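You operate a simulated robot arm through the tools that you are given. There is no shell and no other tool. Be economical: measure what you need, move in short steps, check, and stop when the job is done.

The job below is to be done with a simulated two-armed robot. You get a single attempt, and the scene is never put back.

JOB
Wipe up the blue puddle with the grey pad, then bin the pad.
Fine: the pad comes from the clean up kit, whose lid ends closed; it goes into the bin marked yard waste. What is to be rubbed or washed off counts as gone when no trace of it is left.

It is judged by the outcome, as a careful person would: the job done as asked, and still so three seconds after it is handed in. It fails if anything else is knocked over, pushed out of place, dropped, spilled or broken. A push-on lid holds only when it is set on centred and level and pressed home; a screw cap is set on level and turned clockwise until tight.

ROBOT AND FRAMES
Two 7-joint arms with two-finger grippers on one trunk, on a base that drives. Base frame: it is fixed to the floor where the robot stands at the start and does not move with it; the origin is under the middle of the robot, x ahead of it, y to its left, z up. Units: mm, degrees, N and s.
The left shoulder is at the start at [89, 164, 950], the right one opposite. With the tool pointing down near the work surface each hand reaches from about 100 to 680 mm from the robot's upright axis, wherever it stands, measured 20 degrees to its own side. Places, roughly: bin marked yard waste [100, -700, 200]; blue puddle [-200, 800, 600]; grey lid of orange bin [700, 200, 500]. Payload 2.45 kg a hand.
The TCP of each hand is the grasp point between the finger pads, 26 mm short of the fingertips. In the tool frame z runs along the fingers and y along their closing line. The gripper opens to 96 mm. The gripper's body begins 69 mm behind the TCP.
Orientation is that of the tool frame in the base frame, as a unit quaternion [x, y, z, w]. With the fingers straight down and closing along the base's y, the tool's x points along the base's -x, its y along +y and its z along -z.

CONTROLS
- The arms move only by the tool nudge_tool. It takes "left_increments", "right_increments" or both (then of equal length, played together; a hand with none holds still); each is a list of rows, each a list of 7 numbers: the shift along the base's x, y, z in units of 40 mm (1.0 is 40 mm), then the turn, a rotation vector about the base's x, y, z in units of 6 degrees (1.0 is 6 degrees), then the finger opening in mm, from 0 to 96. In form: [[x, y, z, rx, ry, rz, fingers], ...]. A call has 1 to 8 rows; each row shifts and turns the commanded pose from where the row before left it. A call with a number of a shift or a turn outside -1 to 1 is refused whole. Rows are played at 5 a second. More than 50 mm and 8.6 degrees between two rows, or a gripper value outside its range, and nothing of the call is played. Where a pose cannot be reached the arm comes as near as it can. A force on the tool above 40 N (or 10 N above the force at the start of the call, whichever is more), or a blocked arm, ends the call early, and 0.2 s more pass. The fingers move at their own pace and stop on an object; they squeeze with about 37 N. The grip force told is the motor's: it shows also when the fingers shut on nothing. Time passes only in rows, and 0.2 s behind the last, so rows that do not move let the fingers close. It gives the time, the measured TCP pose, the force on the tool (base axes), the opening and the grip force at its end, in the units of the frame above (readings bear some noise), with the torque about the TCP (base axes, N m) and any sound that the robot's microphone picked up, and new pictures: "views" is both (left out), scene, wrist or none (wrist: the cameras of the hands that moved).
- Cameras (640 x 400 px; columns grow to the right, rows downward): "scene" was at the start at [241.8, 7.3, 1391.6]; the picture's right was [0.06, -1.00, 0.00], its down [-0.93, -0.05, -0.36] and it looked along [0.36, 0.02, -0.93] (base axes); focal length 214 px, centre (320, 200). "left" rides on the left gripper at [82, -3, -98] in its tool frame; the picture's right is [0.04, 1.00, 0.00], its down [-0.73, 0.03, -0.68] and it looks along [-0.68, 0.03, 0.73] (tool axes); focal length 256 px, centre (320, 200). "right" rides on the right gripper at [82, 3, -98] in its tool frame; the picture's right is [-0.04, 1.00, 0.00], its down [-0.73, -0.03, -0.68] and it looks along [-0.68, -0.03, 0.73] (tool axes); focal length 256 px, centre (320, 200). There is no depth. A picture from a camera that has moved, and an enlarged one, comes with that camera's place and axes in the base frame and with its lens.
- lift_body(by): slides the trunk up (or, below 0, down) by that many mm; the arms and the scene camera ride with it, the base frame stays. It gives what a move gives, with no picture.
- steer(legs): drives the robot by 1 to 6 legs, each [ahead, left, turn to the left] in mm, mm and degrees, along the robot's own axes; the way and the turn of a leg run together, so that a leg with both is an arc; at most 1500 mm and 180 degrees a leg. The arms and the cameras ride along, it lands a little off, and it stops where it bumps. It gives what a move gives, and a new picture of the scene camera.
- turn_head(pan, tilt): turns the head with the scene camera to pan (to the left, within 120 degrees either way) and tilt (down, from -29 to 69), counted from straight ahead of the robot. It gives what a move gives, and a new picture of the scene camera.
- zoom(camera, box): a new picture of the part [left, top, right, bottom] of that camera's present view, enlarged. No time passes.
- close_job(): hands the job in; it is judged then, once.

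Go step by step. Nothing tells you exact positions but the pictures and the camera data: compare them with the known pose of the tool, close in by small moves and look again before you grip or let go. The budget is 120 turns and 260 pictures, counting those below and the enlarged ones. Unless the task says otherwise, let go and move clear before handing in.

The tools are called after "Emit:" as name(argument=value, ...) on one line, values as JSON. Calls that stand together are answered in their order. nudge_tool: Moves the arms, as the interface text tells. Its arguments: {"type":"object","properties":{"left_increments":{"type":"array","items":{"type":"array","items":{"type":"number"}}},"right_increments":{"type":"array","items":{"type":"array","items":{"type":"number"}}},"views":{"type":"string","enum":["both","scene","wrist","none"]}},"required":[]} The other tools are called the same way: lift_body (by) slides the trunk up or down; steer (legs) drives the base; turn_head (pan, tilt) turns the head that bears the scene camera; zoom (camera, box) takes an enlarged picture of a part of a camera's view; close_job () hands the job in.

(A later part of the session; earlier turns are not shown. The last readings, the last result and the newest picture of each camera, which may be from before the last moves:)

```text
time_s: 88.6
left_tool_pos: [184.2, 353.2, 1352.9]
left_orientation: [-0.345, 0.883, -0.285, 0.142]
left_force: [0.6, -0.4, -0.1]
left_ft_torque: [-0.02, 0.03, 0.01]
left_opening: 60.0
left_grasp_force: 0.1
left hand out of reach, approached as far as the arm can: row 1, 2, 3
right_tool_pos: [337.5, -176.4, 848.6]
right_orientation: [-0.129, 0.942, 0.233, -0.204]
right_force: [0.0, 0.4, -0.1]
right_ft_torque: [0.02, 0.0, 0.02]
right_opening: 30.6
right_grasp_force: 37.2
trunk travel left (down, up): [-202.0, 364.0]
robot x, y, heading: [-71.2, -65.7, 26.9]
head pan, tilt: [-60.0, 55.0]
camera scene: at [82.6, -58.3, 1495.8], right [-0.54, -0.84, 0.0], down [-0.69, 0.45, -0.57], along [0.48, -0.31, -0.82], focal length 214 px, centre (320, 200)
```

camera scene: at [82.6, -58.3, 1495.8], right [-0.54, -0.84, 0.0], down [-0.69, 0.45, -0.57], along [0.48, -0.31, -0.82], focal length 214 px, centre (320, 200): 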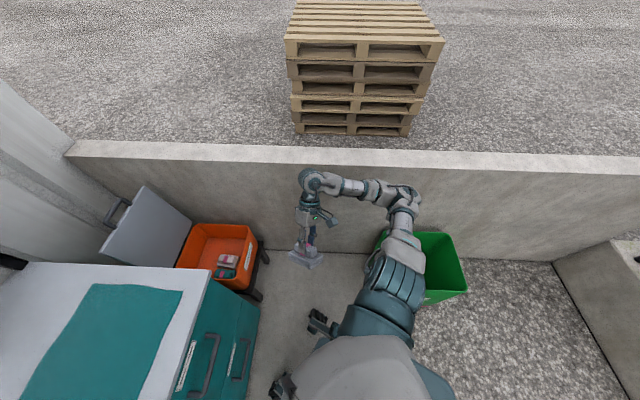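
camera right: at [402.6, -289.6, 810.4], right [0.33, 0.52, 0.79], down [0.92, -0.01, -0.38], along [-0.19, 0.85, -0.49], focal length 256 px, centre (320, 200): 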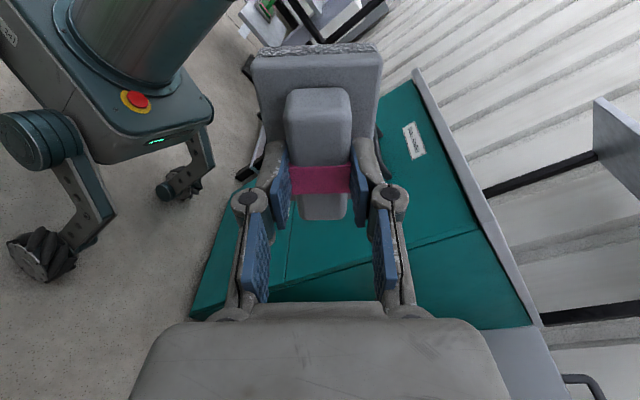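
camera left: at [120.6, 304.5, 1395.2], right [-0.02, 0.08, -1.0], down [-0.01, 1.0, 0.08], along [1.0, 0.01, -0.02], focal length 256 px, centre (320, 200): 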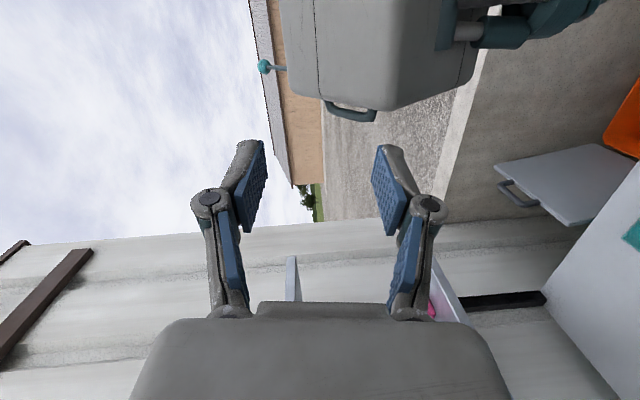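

Emit:
nudge_tool(right_increments=[[-0.1, 0, 0.3, -0.613, -0.787, 0, 0], [-0.1, 0, 0.3, -0.613, -0.787, 0, 0], [-0.1, 0, 0.3, -0.613, -0.787, 0, 0], [-0.1, 0, 0.3, -0.613, -0.787, 0, 0], [-0.1, 0, 0.3, -0.613, -0.787, 0, 0], [0, 0, 0.3, -0.4, -0.5, 0, 0]], left_increments=[[0, 0, -0.5, 0.668, 0.737, 0, 60], [0, 0, -0.6, 0.668, 0.737, 0, 60], [0, 0, -0.6, 0.668, 0.737, 0, 60], [0, 0, -0.6, 0.668, 0.737, 0, 60], [0, 0, -0.6, 0.668, 0.737, 0, 60], [0, 0, -0.6, 0.668, 0.737, 0, 60]], views="none")

Emit:
turn_head(pan=60, tilt=50)

```text
time_s: 90.0
left_tool_pos: [181.9, 354.9, 1211.1]
left_orientation: [-0.362, 0.932, -0.01, 0.005]
left_force: [-0.2, 1.0, -0.1]
left_ft_torque: [-0.02, -0.01, -0.02]
left_opening: 59.9
left_grasp_force: 0.0
right_tool_pos: [319.5, -174.2, 921.4]
right_orientation: [-0.141, 0.99, 0.024, -0.004]
right_force: [-0.4, -1.0, -0.1]
right_ft_torque: [0.0, 0.04, -0.02]
right_opening: 30.8
right_grasp_force: 37.4
trunk travel left (down, up): [-202.0, 364.0]
robot x, y, heading: [-74.0, -58.9, 27.1]
head pan, tilt: [-60.0, 55.0]
```

```text
time_s: 92.0
left_tool_pos: [181.5, 355.2, 1212.7]
left_orientation: [-0.362, 0.932, -0.012, 0.005]
left_force: [0.7, -0.5, 0.4]
left_ft_torque: [-0.04, 0.01, 0.0]
left_opening: 59.8
left_grasp_force: 0.1
right_tool_pos: [320.6, -173.0, 920.8]
right_orientation: [-0.141, 0.99, 0.025, -0.005]
right_force: [0.3, 0.6, -0.7]
right_ft_torque: [0.0, -0.01, 0.02]
right_opening: 30.8
right_grasp_force: 36.4
trunk travel left (down, up): [-202.0, 364.0]
robot x, y, heading: [-72.0, -64.4, 27.1]
head pan, tilt: [60.0, 50.0]
camera scene: at [25.1, 61.2, 1502.5], right [1.0, -0.05, 0.0], down [-0.04, -0.77, -0.64], along [0.03, 0.64, -0.77], focal length 214 px, centre (320, 200)
```

scene: 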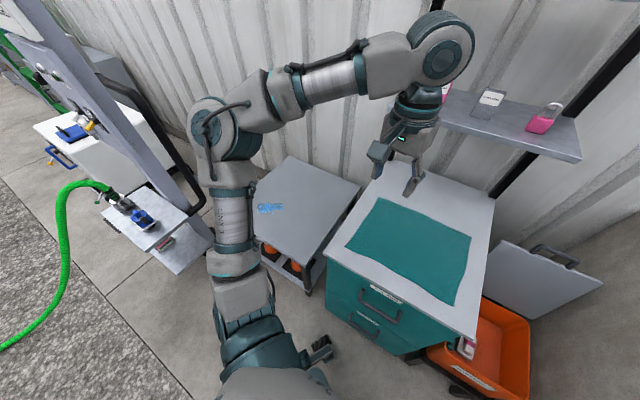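

The puddle is on the low table (about [-209, 769], z≈600) left of the bench. I raise the pad, turn left 63° here, then drive in front of that table.

Emit:
nudge_tool(right_increments=[[-0.3, 0, 0.8, 0, 0, 0, 0], [-0.3, 0, 0.8, 0, 0, 0, 0], [0, 0, 0.8, 0, 0, 0, 0], [0, 0, 0.6, 0, 0, 0, 0]], views="none")

Emit:
steer(legs=[[0, 0, 63]])

```text
time_s: 93.0
left_tool_pos: [181.7, 355.3, 1211.1]
left_orientation: [-0.362, 0.932, -0.012, 0.006]
left_force: [-0.6, 1.0, 0.0]
left_ft_torque: [-0.01, 0.02, 0.0]
left_opening: 60.2
left_grasp_force: 0.0
right_tool_pos: [293.3, -173.1, 1041.7]
right_orientation: [-0.14, 0.99, 0.024, -0.003]
right_force: [0.1, 0.0, -0.1]
right_ft_torque: [-0.02, 0.0, 0.01]
right_opening: 30.9
right_grasp_force: 37.4
trunk travel left (down, up): [-202.0, 364.0]
robot x, y, heading: [-71.8, -63.5, 27.2]
head pan, tilt: [60.0, 50.0]
```

```text
time_s: 96.1
left_tool_pos: [-327.2, 358.2, 1212.2]
left_orientation: [0.795, -0.606, 0.007, -0.011]
left_force: [-0.2, -0.5, 0.3]
left_ft_torque: [0.0, -0.02, -0.02]
left_opening: 60.1
left_grasp_force: 0.0
right_tool_pos: [194.3, 214.1, 1041.2]
right_orientation: [-0.636, 0.772, 0.018, -0.016]
right_force: [-0.8, -0.5, -0.2]
right_ft_torque: [0.02, 0.02, -0.05]
right_opening: 31.0
right_grasp_force: 37.8
trunk travel left (down, up): [-202.0, 364.0]
robot x, y, heading: [-77.1, -59.9, 89.8]
head pan, tilt: [60.0, 50.0]
camera scene: at [-137.0, 80.6, 1502.5], right [0.5, 0.86, 0.0], down [0.66, -0.39, -0.64], along [-0.56, 0.32, -0.77], focal length 214 px, centre (320, 200)
```

scene: 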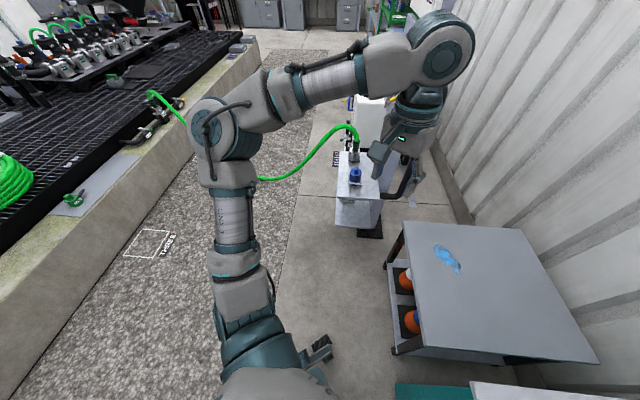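

The table's front edge is at s≈335, puddle at about [-211, 766]. I drive ahead and left, then turn to 100°.

Emit:
steer(legs=[[240, 183, 0], [0, 0, 10]])

Emit:
turn_head(pan=-15, tilt=55)

```text
time_s: 98.9
left_tool_pos: [-565.1, 545.9, 1214.9]
left_orientation: [0.844, -0.536, 0.002, -0.008]
left_force: [0.8, 0.5, -0.5]
left_ft_torque: [-0.03, 0.04, 0.02]
left_opening: 59.9
left_grasp_force: 0.1
right_tool_pos: [-27.1, 495.0, 1041.2]
right_orientation: [-0.7, 0.714, 0.021, -0.022]
right_force: [-0.1, -0.1, -0.1]
right_ft_torque: [-0.02, 0.04, 0.01]
right_opening: 30.9
right_grasp_force: 36.8
trunk travel left (down, up): [-202.0, 364.0]
robot x, y, heading: [-253.1, 177.8, 99.6]
head pan, tilt: [60.0, 50.0]
camera scene: at [-336.4, 308.8, 1502.7], right [0.35, 0.94, 0.0], down [0.72, -0.27, -0.64], along [-0.6, 0.22, -0.77], focal length 214 px, centre (320, 200)
```

scene: 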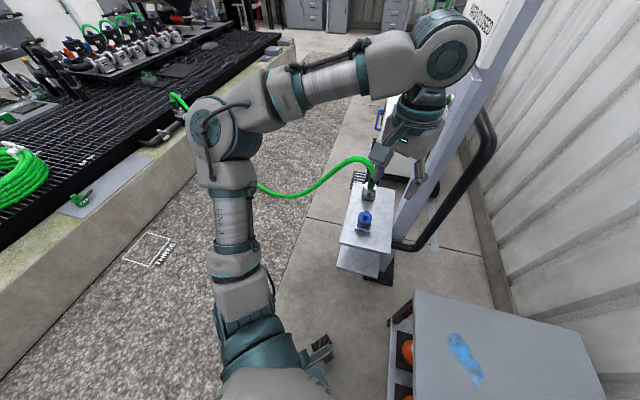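

```text
time_s: 100.3
left_tool_pos: [-580.6, 538.4, 1212.2]
left_orientation: [0.845, -0.535, 0.005, -0.014]
left_force: [-1.1, -0.2, 0.2]
left_ft_torque: [0.04, -0.06, 0.01]
left_opening: 59.8
left_grasp_force: 0.1
right_tool_pos: [-43.0, 490.5, 1044.5]
right_orientation: [-0.7, 0.713, 0.018, -0.015]
right_force: [-0.9, -0.5, -0.6]
right_ft_torque: [0.04, -0.07, 0.0]
right_opening: 30.9
right_grasp_force: 36.4
trunk travel left (down, up): [-202.0, 364.0]
robot x, y, heading: [-256.0, 176.0, 99.5]
head pan, tilt: [-15.0, 55.0]
camera scene: at [-277.9, 350.3, 1496.0], right [1.0, -0.09, 0.01], down [-0.07, -0.82, -0.57], along [0.06, 0.57, -0.82], focal length 214 px, centre (320, 200)
```

scene: 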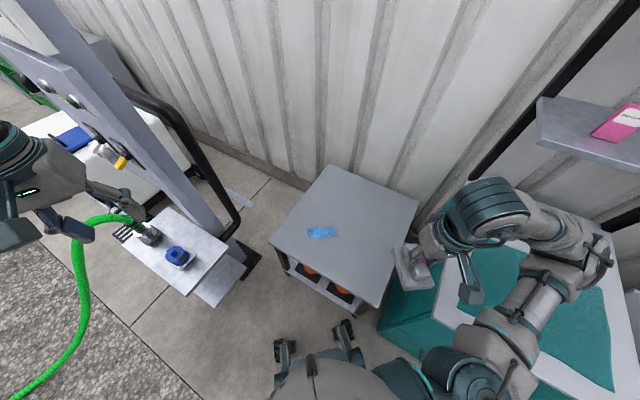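

Emit:
zoom(camera="scene", box=[270, 180, 420, 290])

```text
3.64 times, centred on (345, 235) of scene
camera zoom: at [-277.9, 350.3, 1496.0], right [1.0, -0.09, 0.01], down [-0.07, -0.82, -0.57], along [0.06, 0.57, -0.82], focal length 780 px, centre (229, 73)
```

zoom: 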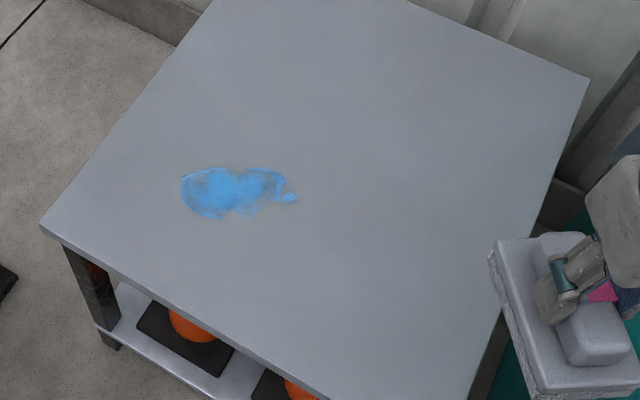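

The puddle is roughly 150 × 75 mm, long side along x. I bring the pad above it.

Emit:
nudge_tool(right_increments=[[-0.54, 0.8, -0.5, 0, 0, 0, 0], [-0.54, 0.8, -0.5, 0, 0, 0, 0], [-0.54, 0.8, -0.5, 0, 0, 0, 0], [-0.54, 0.8, -0.5, 0, 0, 0, 0], [-0.54, 0.8, -0.6, 0, 0, 0, 0], [-0.54, 0.8, -0.6, 0, 0, 0, 0], [-0.54, 0.8, -0.6, 0, 0, 0, 0], [-0.54, 0.8, -0.6, 0, 0, 0, 0]], views="both")

```text
time_s: 102.1
left_tool_pos: [-576.0, 542.4, 1214.6]
left_orientation: [0.844, -0.536, 0.005, -0.012]
left_force: [0.1, -0.2, 0.3]
left_ft_torque: [0.0, -0.02, -0.01]
left_opening: 60.1
left_grasp_force: 0.0
right_tool_pos: [-210.8, 748.0, 865.0]
right_orientation: [-0.7, 0.714, 0.018, -0.017]
right_force: [-0.5, 0.3, -0.8]
right_ft_torque: [0.0, 0.03, 0.03]
right_opening: 30.9
right_grasp_force: 36.9
trunk travel left (down, up): [-202.0, 364.0]
robot x, y, heading: [-253.2, 180.0, 99.7]
head pan, tilt: [-15.0, 55.0]
camera scene: at [-274.4, 354.4, 1495.5], right [1.0, -0.09, 0.01], down [-0.07, -0.82, -0.57], along [0.06, 0.57, -0.82], focal length 214 px, centre (320, 200)
camera right: at [-209.8, 666.0, 962.5], right [-1.0, 0.06, 0.05], down [0.08, 0.73, 0.68], along [0.0, 0.68, -0.73], focal length 256 px, centre (320, 200)
```

scene: 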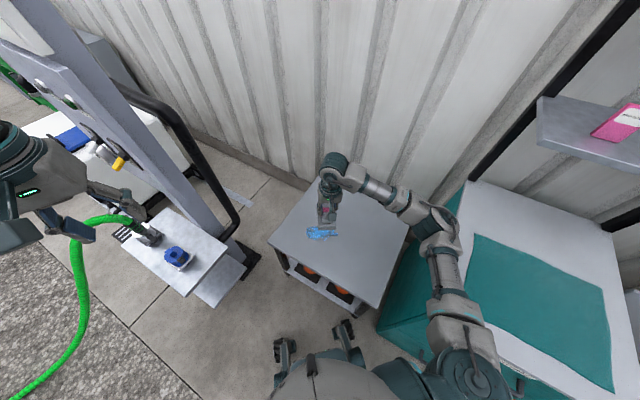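
right: 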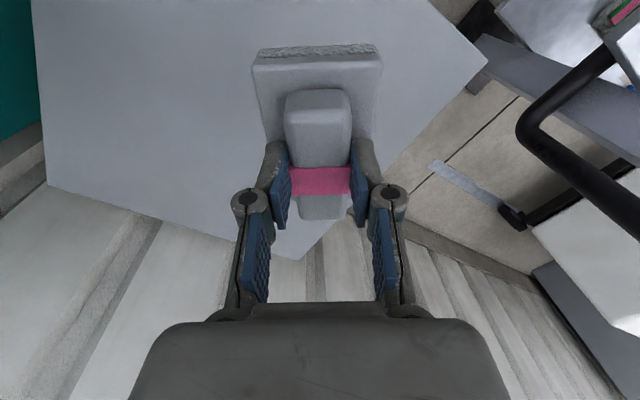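

Emit:
nudge_tool(right_increments=[[0, 0.3, -0.8, 0, 0, 0, 0], [0, 0.3, -0.9, 0, 0, 0, 0], [0, 0.3, -0.9, 0, 0, 0, 0], [0, 0.3, -0.9, 0, 0, 0, 0]], views="both")

Emit:
zoom(camera="scene", box=[260, 150, 420, 270])

```text
time_s: 103.1
left_tool_pos: [-567.4, 544.0, 1214.1]
left_orientation: [0.845, -0.535, 0.003, -0.01]
left_force: [0.7, 0.3, -1.1]
left_ft_torque: [-0.02, -0.01, 0.0]
left_opening: 60.0
left_grasp_force: 0.1
right_tool_pos: [-203.2, 797.6, 724.2]
right_orientation: [-0.699, 0.714, 0.021, -0.018]
right_force: [-0.2, 0.0, 0.0]
right_ft_torque: [-0.01, -0.03, -0.01]
right_opening: 30.9
right_grasp_force: 36.5
trunk travel left (down, up): [-202.0, 364.0]
robot x, y, heading: [-250.0, 180.7, 99.9]
head pan, tilt: [-15.0, 55.0]
camera scene: at [-264.8, 356.0, 1495.4], right [1.0, -0.09, 0.0], down [-0.07, -0.82, -0.57], along [0.05, 0.57, -0.82], focal length 214 px, centre (320, 200)
camera right: at [-202.4, 716.0, 821.7], right [-1.0, 0.06, 0.06], down [0.08, 0.73, 0.68], along [0.0, 0.68, -0.73], focal length 256 px, centre (320, 200)
```

scene: 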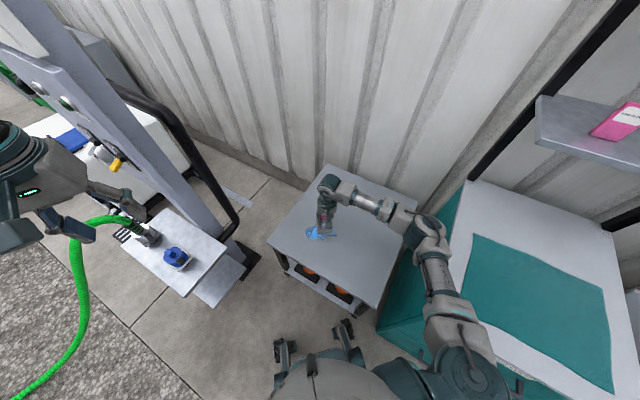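
right: 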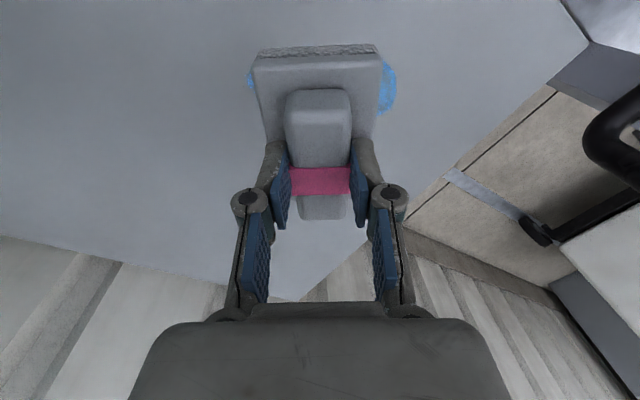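

```text
3.33 times, centred on (340, 210) of scene
camera zoom: at [-264.8, 356.0, 1495.4], right [1.0, -0.09, 0.0], down [-0.07, -0.82, -0.57], along [0.05, 0.57, -0.82], focal length 715 px, centre (253, 167)
```

zoom: 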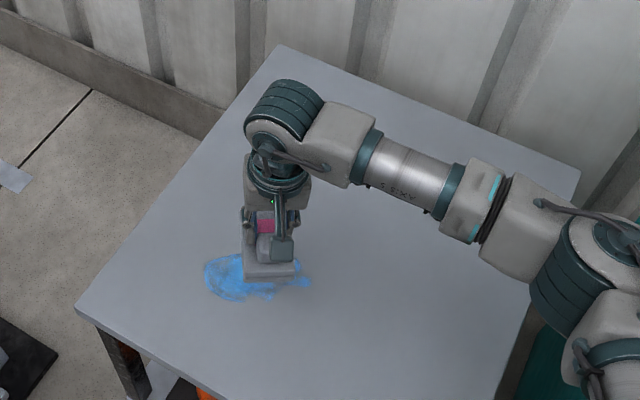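

Puddle centre ≈ [-210, 791]. I level the pad to its grasp tilt and lower toward the table at the puddle's right end.

Emit:
nudge_tool(right_increments=[[0.6, 0.1, -0.4, 0.44, -0.24, 0, 0], [0.6, 0.1, -0.4, 0.44, -0.23, 0, 0], [0, 0, -0.3, 0, 0, 0, 0], [0, 0, -0.2, 0, 0, 0, 0]], views="wrist")

```text
time_s: 104.1
left_tool_pos: [-567.1, 542.2, 1215.9]
left_orientation: [0.845, -0.535, 0.002, -0.011]
left_force: [-0.2, 0.1, 0.7]
left_ft_torque: [0.01, 0.03, -0.02]
left_opening: 60.0
left_grasp_force: 0.0
right_tool_pos: [-154.4, 803.5, 673.0]
right_orientation: [-0.701, 0.712, 0.036, 0.03]
right_force: [0.2, -0.2, -1.5]
right_ft_torque: [0.0, -0.01, 0.03]
right_opening: 30.7
right_grasp_force: 37.0
trunk travel left (down, up): [-202.0, 364.0]
robot x, y, heading: [-252.1, 180.1, 100.2]
head pan, tilt: [-15.0, 55.0]
camera right: at [-158.6, 713.6, 763.1], right [-1.0, 0.06, 0.01], down [0.05, 0.67, 0.74], along [0.03, 0.74, -0.67], focal length 256 px, centre (320, 200)
```

right: 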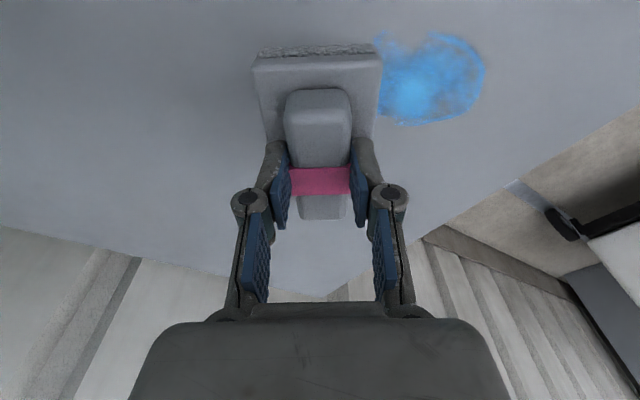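

Emit:
nudge_tool(right_increments=[[0, 0, -0.2, 0, 0, 0, 0], [0, 0, -0.2, 0, 0, 0, 0], [0, 0, -0.2, 0, 0, 0, 0]], views="wrist")

```text
time_s: 104.9
left_tool_pos: [-568.3, 541.9, 1215.0]
left_orientation: [0.844, -0.537, 0.002, -0.011]
left_force: [-0.8, 0.9, 0.5]
left_ft_torque: [0.01, 0.0, 0.02]
left_opening: 60.0
left_grasp_force: 0.0
right_tool_pos: [-154.7, 803.5, 649.5]
right_orientation: [-0.7, 0.712, 0.035, 0.032]
right_force: [0.3, 0.7, -1.1]
right_ft_torque: [0.0, 0.04, -0.03]
right_opening: 30.8
right_grasp_force: 36.7
trunk travel left (down, up): [-202.0, 364.0]
robot x, y, heading: [-253.7, 178.3, 99.8]
head pan, tilt: [-15.0, 55.0]
camera right: at [-159.4, 713.7, 738.9], right [-1.0, 0.06, 0.01], down [0.05, 0.67, 0.74], along [0.04, 0.74, -0.67], focal length 256 px, centre (320, 200)
```

right: 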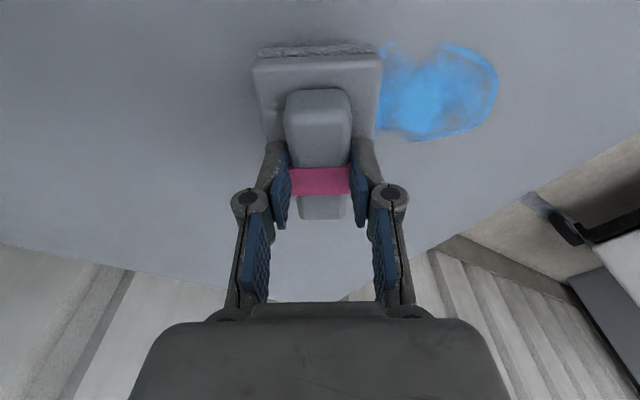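

Emit:
nudge_tool(right_increments=[[0, 0, -0.15, 0, 0, 0, 0], [0, 0, -0.15, 0, 0, 0, 0], [0, 0, 0, 0, 0, 0, 0]], views="none")

Emit:
nudge_tool(right_increments=[[0, 0, -0.12, 0, 0, 0, 0], [0, 0, 0, 0, 0, 0, 0]], views="wrist")

```text
time_s: 105.7
left_tool_pos: [-568.1, 542.7, 1215.1]
left_orientation: [0.844, -0.536, 0.002, -0.011]
left_force: [0.4, -0.4, 0.5]
left_ft_torque: [0.01, -0.02, 0.02]
left_opening: 60.0
left_grasp_force: 0.1
right_tool_pos: [-156.2, 804.6, 638.1]
right_orientation: [-0.7, 0.713, 0.035, 0.031]
right_force: [-0.1, 0.8, 0.1]
right_ft_torque: [0.03, -0.01, 0.0]
right_opening: 30.9
right_grasp_force: 37.2
trunk travel left (down, up): [-202.0, 364.0]
robot x, y, heading: [-255.2, 180.6, 99.8]
head pan, tilt: [-15.0, 55.0]
```

```text
time_s: 106.3
left_tool_pos: [-569.3, 542.4, 1215.0]
left_orientation: [0.844, -0.536, 0.003, -0.012]
left_force: [0.2, -0.5, 1.5]
left_ft_torque: [-0.01, -0.01, -0.02]
left_opening: 59.9
left_grasp_force: 0.0
right_tool_pos: [-155.4, 803.8, 633.1]
right_orientation: [-0.7, 0.712, 0.037, 0.03]
right_force: [0.5, -0.2, -0.1]
right_ft_torque: [0.02, -0.03, 0.0]
right_opening: 30.8
right_grasp_force: 37.5
trunk travel left (down, up): [-202.0, 364.0]
robot x, y, heading: [-246.1, 183.2, 99.6]
head pan, tilt: [-15.0, 55.0]
camera right: at [-159.3, 713.8, 722.3], right [-1.0, 0.06, 0.01], down [0.05, 0.67, 0.75], along [0.03, 0.74, -0.67], focal length 256 px, centre (320, 200)
```

right: 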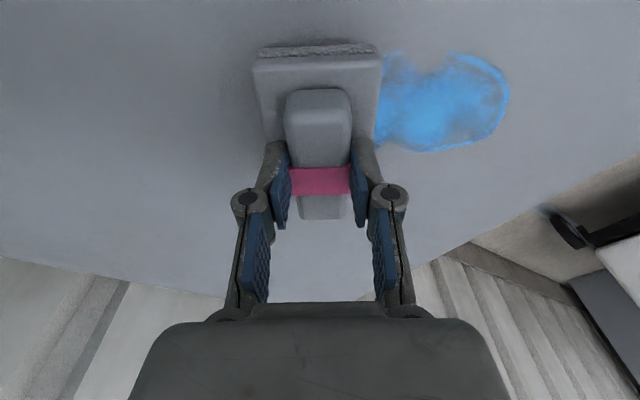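

Emit:
nudge_tool(right_increments=[[0, 0, -0.1, 0, 0, 0, 0], [0, 0, -0.1, 0, 0, 0, 0], [0, 0, 0, 0, 0, 0, 0]], views="none")

Emit:
nudge_tool(right_increments=[[0, 0, -0.1, 0, 0, 0, 0], [0, 0, 0, 0, 0, 0, 0]], views="wrist")

```text
time_s: 107.1
left_tool_pos: [-568.7, 541.4, 1216.4]
left_orientation: [0.845, -0.535, 0.001, -0.012]
left_force: [-0.2, 1.6, 0.0]
left_ft_torque: [0.05, 0.02, 0.01]
left_opening: 60.0
left_grasp_force: 0.0
right_tool_pos: [-154.9, 803.7, 623.9]
right_orientation: [-0.701, 0.712, 0.036, 0.03]
right_force: [-0.4, 0.5, -0.3]
right_ft_torque: [0.03, -0.01, 0.02]
right_opening: 30.8
right_grasp_force: 36.7
trunk travel left (down, up): [-202.0, 364.0]
robot x, y, heading: [-252.1, 178.6, 99.6]
head pan, tilt: [-15.0, 55.0]
```

```text
time_s: 107.7
left_tool_pos: [-568.0, 542.4, 1215.8]
left_orientation: [0.845, -0.535, 0.003, -0.011]
left_force: [-0.7, -0.2, 0.8]
left_ft_torque: [0.02, -0.01, -0.01]
left_opening: 59.9
left_grasp_force: 0.0
right_tool_pos: [-155.1, 804.3, 620.2]
right_orientation: [-0.7, 0.712, 0.037, 0.03]
right_force: [-0.2, 0.4, -0.6]
right_ft_torque: [0.01, -0.01, 0.01]
right_opening: 30.6
right_grasp_force: 37.2
trunk travel left (down, up): [-202.0, 364.0]
robot x, y, heading: [-253.2, 180.7, 99.9]
head pan, tilt: [-15.0, 55.0]
camera right: at [-159.6, 713.6, 710.3], right [-1.0, 0.06, 0.01], down [0.05, 0.67, 0.74], along [0.03, 0.74, -0.67], focal length 256 px, centre (320, 200)
```

right: 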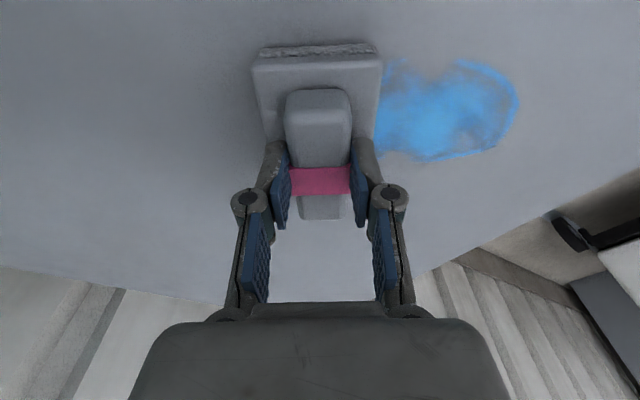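

The puddle's scaling suggests the table is nearer z≈545. I continue lowering with a small forward shift.

Emit:
nudge_tool(right_increments=[[0, 0.25, -0.12, 0, 0, 0, 0], [0, 0.25, -0.12, 0, 0, 0, 0], [0, 0, 0, 0, 0, 0, 0]], views="none")

Emit:
nudge_tool(right_increments=[[0, 0, -0.12, 0, 0, 0, 0], [0, 0, -0.12, 0, 0, 0, 0], [0, 0, 0, 0, 0, 0, 0]], views="wrist")

```text
time_s: 108.5
left_tool_pos: [-569.2, 537.6, 1216.6]
left_orientation: [0.844, -0.536, 0.001, -0.014]
left_force: [0.1, 0.1, 0.3]
left_ft_torque: [0.04, 0.0, 0.0]
left_opening: 60.0
left_grasp_force: 0.1
right_tool_pos: [-157.6, 823.8, 616.2]
right_orientation: [-0.7, 0.712, 0.038, 0.033]
right_force: [1.9, -7.3, 29.5]
right_ft_torque: [-0.25, -0.16, -0.08]
right_opening: 31.0
right_grasp_force: 37.1
trunk travel left (down, up): [-202.0, 364.0]
robot x, y, heading: [-251.1, 179.2, 99.9]
head pan, tilt: [-15.0, 55.0]
```

```text
time_s: 109.3
left_tool_pos: [-569.0, 538.8, 1216.1]
left_orientation: [0.845, -0.535, 0.002, -0.013]
left_force: [0.2, 0.4, 0.0]
left_ft_torque: [0.0, -0.02, 0.01]
left_opening: 60.1
left_grasp_force: 0.0
right_tool_pos: [-157.6, 824.3, 605.9]
right_orientation: [-0.7, 0.712, 0.04, 0.033]
right_force: [-2.4, 3.3, 33.5]
right_ft_torque: [0.22, -0.01, 0.0]
right_opening: 30.7
right_grasp_force: 37.2
trunk travel left (down, up): [-202.0, 364.0]
robot x, y, heading: [-253.2, 178.4, 99.6]
head pan, tilt: [-15.0, 55.0]
camera right: at [-160.8, 733.5, 694.4], right [-1.0, 0.06, 0.01], down [0.05, 0.66, 0.75], along [0.03, 0.75, -0.66], focal length 256 px, centre (320, 200)
```

right: 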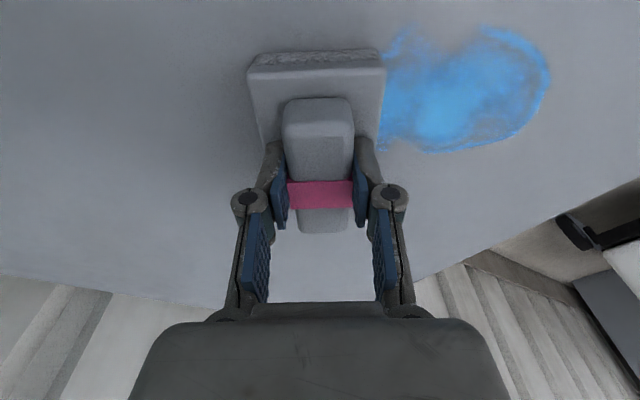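

Contact at about 606–616 with ~30 N. The pad sits ~30 mm too far forward; I ease up slightly, shift back, and sweep left across the puddle.

Emit:
nudge_tool(right_increments=[[0, -0.4, 0.08, 0, 0, 0, 0], [0, -0.4, 0, 0, 0, 0, 0], [-0.5, 0, 0, 0, 0, 0, 0], [-0.7, 0, 0, 0, 0, 0, 0], [-0.7, 0, 0, 0, 0, 0, 0], [-0.7, 0, 0, 0, 0, 0, 0], [-0.7, 0, 0, 0, 0, 0, 0], [-0.7, 0, 0, 0, 0, 0, 0]], views="both")

```text
time_s: 111.1
left_tool_pos: [-569.6, 539.9, 1215.7]
left_orientation: [0.844, -0.536, 0.002, -0.012]
left_force: [1.0, 0.1, -0.2]
left_ft_torque: [-0.02, 0.0, 0.01]
left_opening: 60.3
left_grasp_force: 0.0
right_tool_pos: [-317.0, 791.8, 604.9]
right_orientation: [-0.7, 0.713, 0.035, 0.032]
right_force: [4.6, -1.5, 17.7]
right_ft_torque: [-0.25, -0.12, 0.04]
right_opening: 30.7
right_grasp_force: 37.0
trunk travel left (down, up): [-202.0, 364.0]
robot x, y, heading: [-250.4, 176.6, 99.9]
head pan, tilt: [-15.0, 55.0]
camera scene: at [-263.9, 350.7, 1496.3], right [1.0, -0.09, 0.0], down [-0.07, -0.82, -0.57], along [0.05, 0.57, -0.82], focal length 214 px, centre (320, 200)
camera right: at [-320.5, 700.2, 694.8], right [-1.0, 0.06, 0.01], down [0.05, 0.66, 0.75], along [0.04, 0.74, -0.67], focal length 256 px, centre (320, 200)
```

scene: 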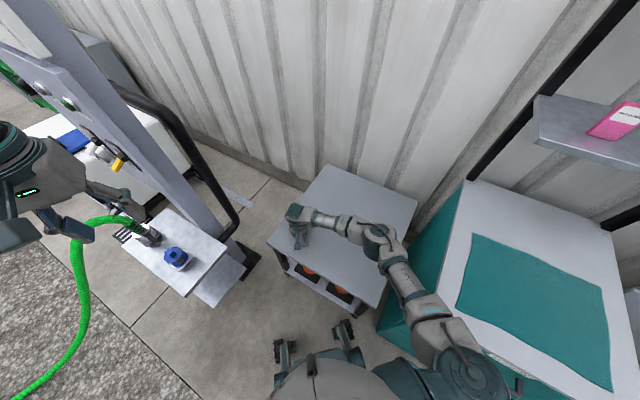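
right: 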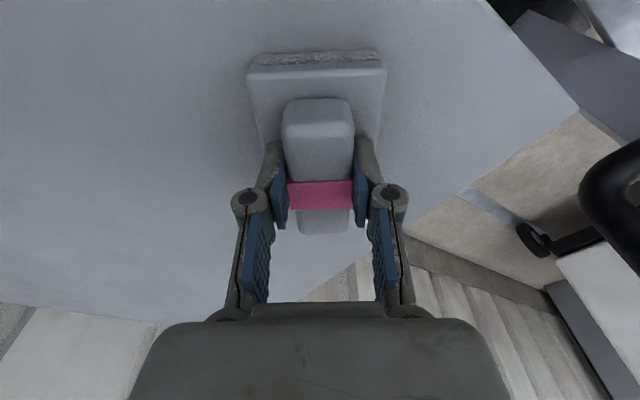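

One pass seems to have taken most of it. I zoom to look for traces.

Emit:
zoom(camera="scene", box=[270, 190, 370, 260])

Emit:
zoom(camera="right", box=[0, 0, 260, 160])

```text
5.71 times, centred on (320, 225) of scene
camera zoom: at [-263.9, 350.7, 1496.3], right [1.0, -0.09, 0.0], down [-0.07, -0.82, -0.57], along [0.05, 0.57, -0.82], focal length 1226 px, centre (320, 57)
```

zoom: 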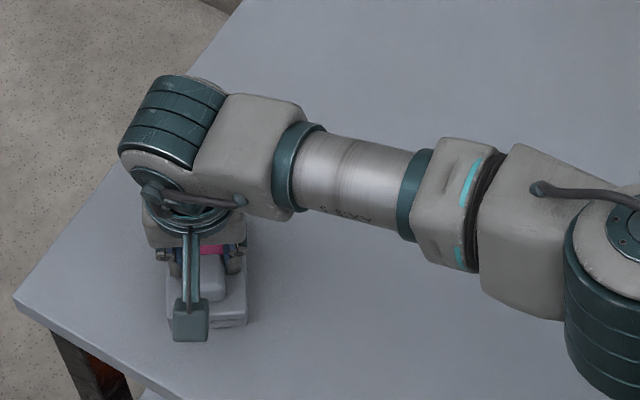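

```text
2.46 times, centred on (130, 80) of right
camera zoom: at [-320.5, 700.2, 694.8], right [-1.0, 0.06, 0.01], down [0.05, 0.66, 0.75], along [0.04, 0.74, -0.67], focal length 630 px, centre (788, 495)
```

zoom: 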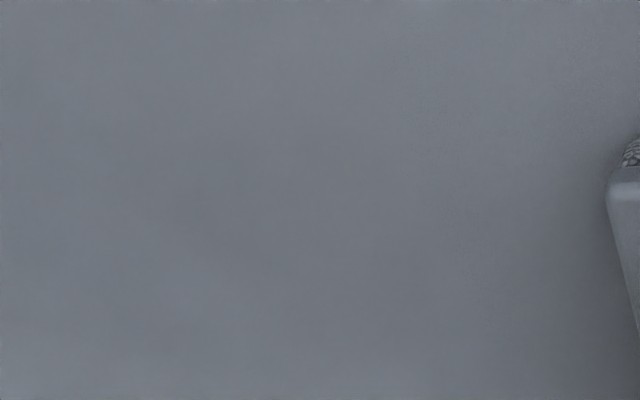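

It looks clean. I make two more passes, offset forward and back, for safety.

Emit:
nudge_tool(right_increments=[[0, 0.6, 0, 0, 0, 0, 0], [0.7, 0, 0, 0, 0, 0, 0], [0.7, 0, 0, 0, 0, 0, 0], [0.7, 0, 0, 0, 0, 0, 0], [0.7, 0, 0, 0, 0, 0, 0], [0.7, 0, 0, 0, 0, 0, 0], [0.7, 0, 0, 0, 0, 0, 0], [0, -0.6, 0, 0, 0, 0, 0]], views="none")

Emit:
nudge_tool(right_increments=[[0, -0.6, 0, 0, 0, 0, 0], [-0.8, 0, 0, 0, 0, 0, 0], [-0.8, 0, 0, 0, 0, 0, 0], [-0.8, 0, 0, 0, 0, 0, 0], [-0.8, 0, 0, 0, 0, 0, 0], [0, 0, 0.4, 0, 0, 0, 0], [0, 0, 0.8, 0, 0, 0, 0], [0, -0.5, 1, 0, 0, 0, 0]], views="none")

Emit:
nudge_tool(right_increments=[[0.6, -0.7, 1, 0, 0, 0, 0], [0.6, -0.7, 1, 0, 0, 0, 0], [0.6, -0.7, 1, 0, 0, 0, 0], [0.6, -0.7, 1, 0, 0, 0, 0], [0.6, -0.7, 1, 0, 0, 0, 0], [0.6, -0.7, 1, 0, 0, 0, 0], [0.6, -0.7, 1, 0, 0, 0, 0], [0.6, -0.7, 0.5, 0, 0, 0, 0]], views="scene")

Emit:
zoom(camera="scene", box=[265, 160, 425, 290])

```text
time_s: 112.9
left_tool_pos: [-567.9, 540.8, 1215.3]
left_orientation: [0.845, -0.535, 0.003, -0.011]
left_force: [0.4, -0.7, -0.1]
left_ft_torque: [0.01, 0.01, -0.03]
left_opening: 60.2
left_grasp_force: 0.1
right_tool_pos: [-144.9, 791.2, 605.5]
right_orientation: [-0.7, 0.712, 0.036, 0.032]
right_force: [0.7, 1.5, 8.4]
right_ft_torque: [0.21, -0.17, 0.06]
right_opening: 30.7
right_grasp_force: 37.5
trunk travel left (down, up): [-202.0, 364.0]
robot x, y, heading: [-251.9, 179.2, 99.8]
head pan, tilt: [-15.0, 55.0]
```

```text
time_s: 114.7
left_tool_pos: [-568.5, 541.6, 1215.4]
left_orientation: [0.845, -0.535, 0.002, -0.011]
left_force: [-1.2, 0.0, 0.1]
left_ft_torque: [0.0, 0.03, 0.02]
left_opening: 60.1
left_grasp_force: 0.1
right_tool_pos: [-274.8, 747.9, 693.2]
right_orientation: [-0.7, 0.712, 0.035, 0.031]
right_force: [0.1, -0.7, -0.4]
right_ft_torque: [0.0, 0.0, -0.01]
right_opening: 31.0
right_grasp_force: 37.0
trunk travel left (down, up): [-202.0, 364.0]
robot x, y, heading: [-251.7, 178.0, 99.7]
head pan, tilt: [-15.0, 55.0]
```

```text
refused: row 1 steps farther than a row can; nothing moved
```

```text
3.08 times, centred on (345, 225) of scene
camera zoom: at [-263.0, 353.8, 1495.9], right [1.0, -0.09, 0.0], down [-0.07, -0.82, -0.57], along [0.05, 0.57, -0.82], focal length 660 px, centre (243, 123)
```

zoom: 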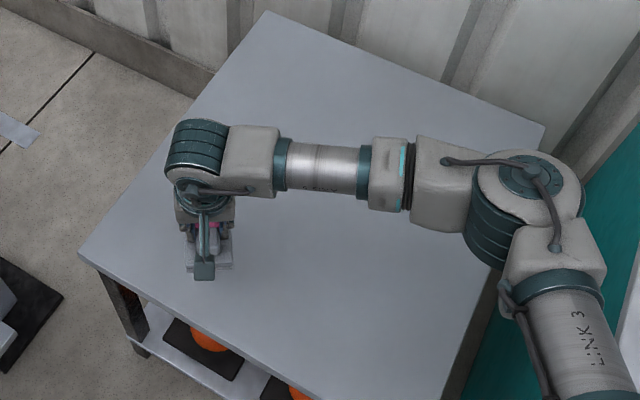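

I lift and withdraw the pad over the front of the table, then check the whole surface.

Emit:
nudge_tool(right_increments=[[0.4, -0.5, 0.9, 0, 0, 0, 0], [0.4, -0.5, 0.9, 0, 0, 0, 0], [0.5, -0.5, 0.9, 0, 0, 0, 0], [0.5, -0.5, 0.9, 0, 0, 0, 0], [0.5, -0.5, 0.9, 0, 0, 0, 0], [0.5, -0.5, 0.9, 0, 0, 0, 0], [0.6, -0.6, 0.8, 0, 0, 0, 0], [0.6, -0.6, 0.8, 0, 0, 0, 0]], views="scene")

Emit:
zoom(camera="scene", box=[265, 160, 425, 290])

```text
time_s: 116.5
left_tool_pos: [-567.1, 540.0, 1217.0]
left_orientation: [0.845, -0.535, 0.001, -0.011]
left_force: [0.0, -0.3, 0.8]
left_ft_torque: [0.0, -0.03, 0.01]
left_opening: 60.1
left_grasp_force: 0.0
right_tool_pos: [-115.5, 578.8, 972.8]
right_orientation: [-0.7, 0.712, 0.035, 0.031]
right_force: [-0.1, 0.1, -0.3]
right_ft_torque: [0.02, 0.07, 0.0]
right_opening: 30.9
right_grasp_force: 36.6
trunk travel left (down, up): [-202.0, 364.0]
robot x, y, heading: [-255.3, 178.6, 99.8]
head pan, tilt: [-15.0, 55.0]
camera scene: at [-261.0, 352.5, 1496.0], right [1.0, -0.09, 0.0], down [-0.07, -0.82, -0.57], along [0.05, 0.57, -0.82], focal length 214 px, centre (320, 200)
```

scene: 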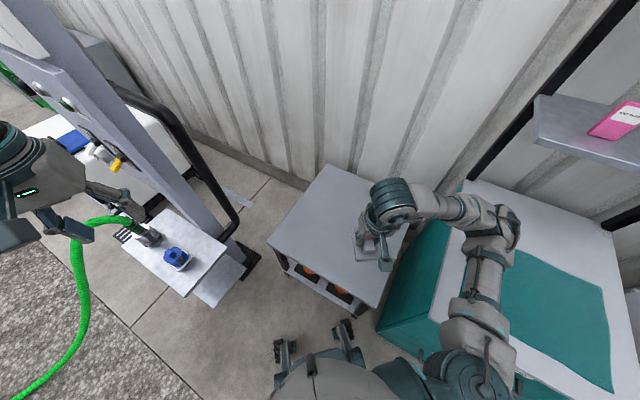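

```text
3.08 times, centred on (345, 225) of scene
camera zoom: at [-261.0, 352.5, 1496.0], right [1.0, -0.09, 0.0], down [-0.07, -0.82, -0.57], along [0.05, 0.57, -0.82], focal length 660 px, centre (243, 123)
```

zoom: 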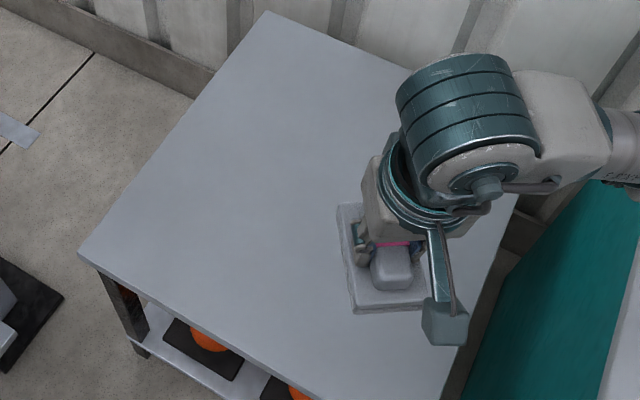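

The table is clean. Now I back away and turn toward the green bin (centre about [100, -750]).

Emit:
steer(legs=[[-610, 170, 0], [0, 0, -116]])

Emit:
turn_head(pan=-20, tilt=55)

```text
time_s: 124.9
left_tool_pos: [147.6, -321.0, 1215.6]
left_orientation: [0.006, 1.0, -0.01, 0.005]
left_force: [0.5, -0.3, -0.3]
left_ft_torque: [0.03, -0.01, 0.01]
left_opening: 59.8
left_grasp_force: 0.0
right_tool_pos: [-14.2, -745.0, 971.9]
right_orientation: [0.232, 0.972, -0.006, 0.047]
right_force: [-0.3, -0.1, -1.7]
right_ft_torque: [-0.01, -0.01, 0.02]
right_opening: 30.7
right_grasp_force: 36.8
trunk travel left (down, up): [-202.0, 364.0]
robot x, y, heading: [-319.0, -446.9, -16.1]
head pan, tilt: [-15.0, 55.0]
camera scene: at [-153.5, -514.2, 1495.8], right [-0.52, -0.86, 0.0], down [-0.7, 0.42, -0.57], along [0.49, -0.29, -0.82], focal length 214 px, centre (320, 200)
```

scene: 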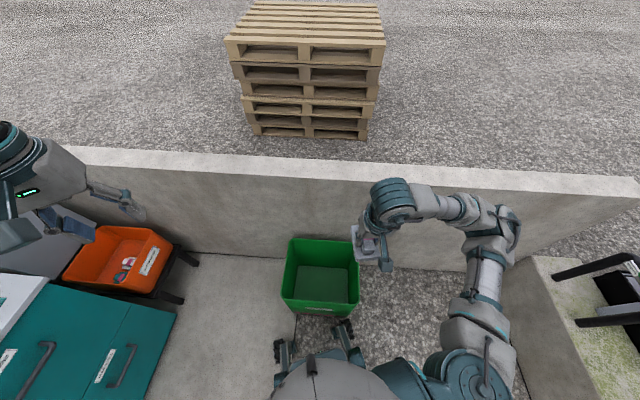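

```text
time_s: 125.5
left_tool_pos: [144.3, -317.4, 1216.5]
left_orientation: [0.005, 1.0, -0.011, 0.006]
left_force: [-0.6, 0.9, 0.3]
left_ft_torque: [0.02, 0.03, -0.04]
left_opening: 59.8
left_grasp_force: 0.2
right_tool_pos: [-16.9, -742.0, 974.4]
right_orientation: [0.233, 0.971, -0.008, 0.048]
right_force: [-0.2, 0.8, -0.4]
right_ft_torque: [0.01, 0.0, -0.03]
right_opening: 31.2
right_grasp_force: 37.4
trunk travel left (down, up): [-202.0, 364.0]
robot x, y, heading: [-315.5, -447.4, -16.1]
head pan, tilt: [-20.0, 55.0]
camera scene: at [-155.7, -515.5, 1495.8], right [-0.59, -0.81, 0.0], down [-0.66, 0.48, -0.57], along [0.46, -0.34, -0.82], focal length 214 px, centre (320, 200)
```

scene: 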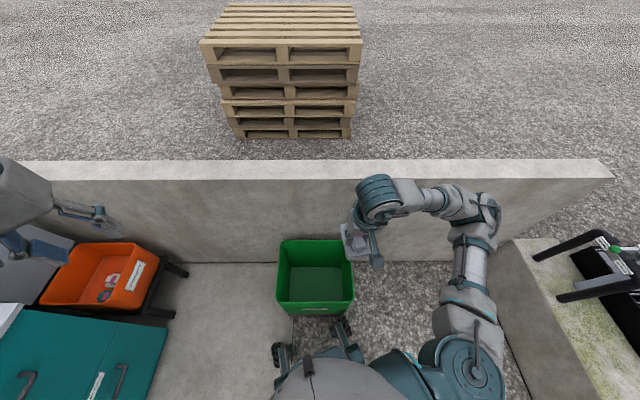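

Emit:
zoom(camera="scene", box=[265, 225, 365, 325])

```text
4.00 times, centred on (315, 275) of scene
camera zoom: at [-155.7, -515.5, 1495.8], right [-0.59, -0.81, 0.0], down [-0.66, 0.48, -0.57], along [0.46, -0.34, -0.82], focal length 858 px, centre (340, -100)
```

zoom: 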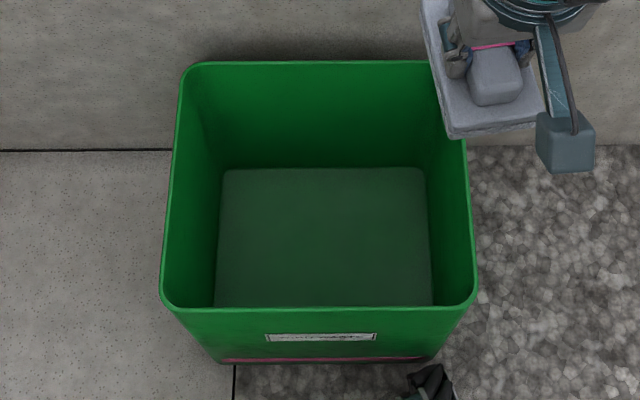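

This is the marked location's green bin, empty. I bring the pad over its middle and lower stepwise.

Emit:
nudge_tool(right_increments=[[0.74, 0.2, -0.5, 0, 0, 0, 0], [0.74, 0.2, -0.5, 0, 0, 0, 0], [0.74, 0.2, -0.5, 0, 0, 0, 0], [0.74, 0.2, -0.6, 0, 0, 0, 0], [0.74, 0.2, -0.7, 0, 0, 0, 0], [0, 0, -0.9, 0, 0, 0, 0]], views="both")

```text
time_s: 126.9
left_tool_pos: [144.1, -320.2, 1216.5]
left_orientation: [0.005, 1.0, -0.01, 0.006]
left_force: [0.4, 0.4, 0.7]
left_ft_torque: [0.0, -0.01, 0.0]
left_opening: 60.1
left_grasp_force: 0.1
right_tool_pos: [131.2, -705.1, 826.0]
right_orientation: [0.232, 0.971, -0.007, 0.049]
right_force: [-0.1, -0.3, 0.1]
right_ft_torque: [0.04, -0.02, -0.02]
right_opening: 30.6
right_grasp_force: 36.6
trunk travel left (down, up): [-202.0, 364.0]
robot x, y, heading: [-317.3, -446.8, -16.5]
head pan, tilt: [-20.0, 55.0]
camera scene: at [-155.5, -518.1, 1495.7], right [-0.59, -0.81, 0.0], down [-0.66, 0.48, -0.57], along [0.46, -0.34, -0.82], focal length 214 px, centre (320, 200)
camera right: at [50.5, -660.5, 914.6], right [0.49, 0.87, 0.01], down [0.58, -0.33, 0.75], along [0.66, -0.36, -0.66], focal length 256 px, centre (320, 200)
```

scene: 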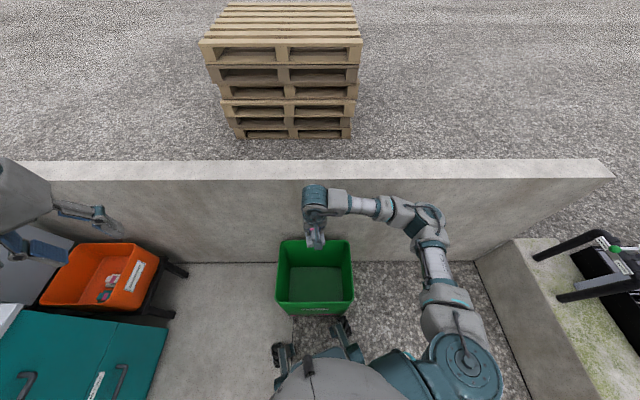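
right: 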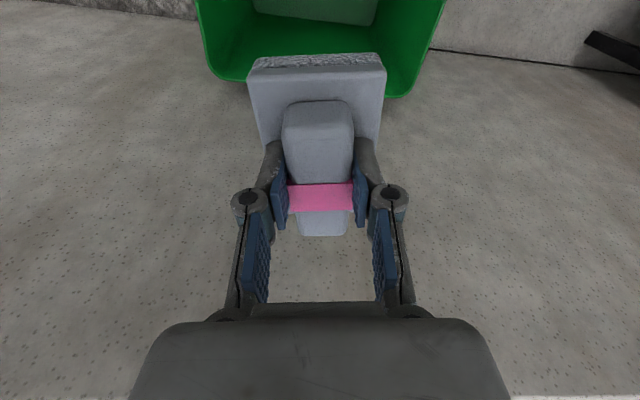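

Emit:
nudge_tool(right_increments=[[0, 0, -0.9, 0, 0, 0, 0], [0, 0, -0.9, 0, 0, 0, 0], [0, 0, -0.9, 0, 0, 0, 0], [0, 0, -0.9, 0, 0, 0, 0], [0, 0, -0.9, 0, 0, 0, 0]], views="both")

```text
time_s: 128.1
left_tool_pos: [144.7, -319.6, 1216.0]
left_orientation: [0.005, 1.0, -0.01, 0.005]
left_force: [0.6, 0.0, -0.1]
left_ft_torque: [0.04, 0.03, -0.01]
left_opening: 60.2
left_grasp_force: 0.1
right_tool_pos: [130.2, -704.4, 645.5]
right_orientation: [0.233, 0.971, -0.007, 0.048]
right_force: [-0.2, 1.2, -0.9]
right_ft_torque: [0.0, 0.01, 0.0]
right_opening: 30.7
right_grasp_force: 37.5
trunk travel left (down, up): [-202.0, 364.0]
robot x, y, heading: [-317.1, -444.0, -16.3]
head pan, tilt: [-20.0, 55.0]
camera scene: at [-155.3, -517.8, 1495.6], right [-0.59, -0.81, 0.0], down [-0.66, 0.48, -0.57], along [0.46, -0.34, -0.82], focal length 214 px, centre (320, 200)
camera right: at [51.0, -660.6, 734.6], right [0.49, 0.87, 0.01], down [0.58, -0.33, 0.75], along [0.66, -0.36, -0.66], focal length 256 px, centre (320, 200)
```

scene: 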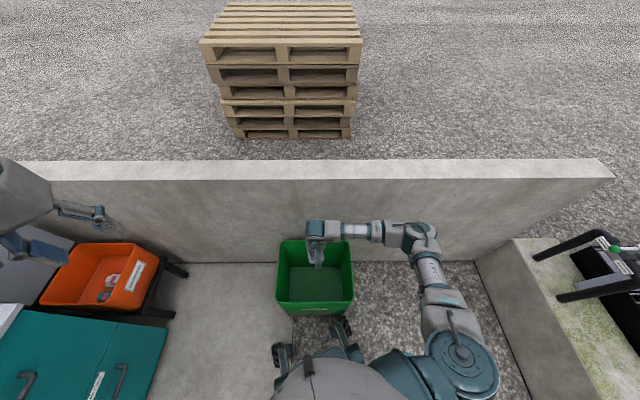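
right: 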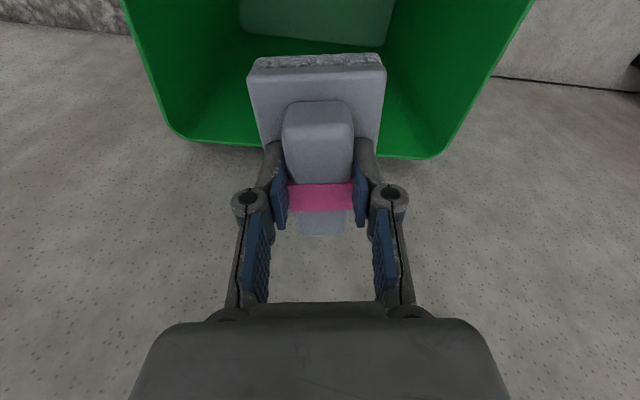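

Well centred over the bin. I keep lowering.

Emit:
nudge_tool(right_increments=[[0, 0, -0.9, 0, 0, 0, 0], [0, 0, -0.9, 0, 0, 0, 0], [0, 0, -0.9, 0, 0, 0, 0], [0, 0, -0.9, 0, 0, 0, 0], [0, 0, -0.9, 0, 0, 0, 0], [0, 0, -0.9, 0, 0, 0, 0]], views="both")

```text
time_s: 129.5
left_tool_pos: [143.8, -319.1, 1217.7]
left_orientation: [0.006, 1.0, -0.012, 0.006]
left_force: [0.7, 0.7, -0.5]
left_ft_torque: [0.01, 0.02, -0.01]
left_opening: 60.2
left_grasp_force: 0.0
right_tool_pos: [129.8, -702.7, 429.7]
right_orientation: [0.233, 0.971, -0.007, 0.048]
right_force: [-1.0, 0.9, -1.0]
right_ft_torque: [0.0, 0.02, -0.01]
right_opening: 30.7
right_grasp_force: 36.7
trunk travel left (down, up): [-202.0, 364.0]
robot x, y, heading: [-316.0, -447.6, -15.8]
head pan, tilt: [-20.0, 55.0]
camera scene: at [-155.0, -517.1, 1495.6], right [-0.59, -0.81, 0.0], down [-0.67, 0.48, -0.57], along [0.46, -0.34, -0.82], focal length 214 px, centre (320, 200)
camera right: at [50.2, -659.7, 518.7], right [0.49, 0.87, 0.01], down [0.58, -0.33, 0.75], along [0.66, -0.36, -0.67], focal length 256 px, centre (320, 200)
```

scene: 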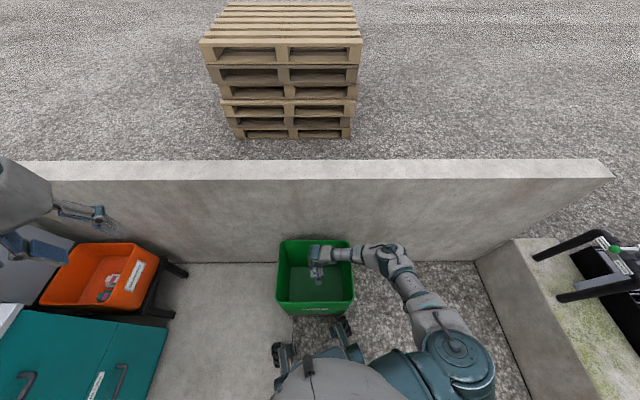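
right: 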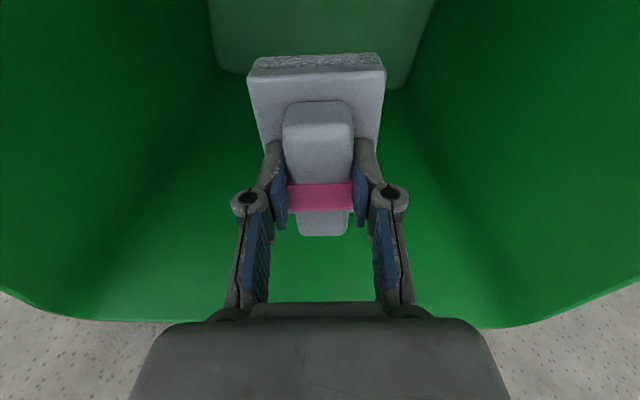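

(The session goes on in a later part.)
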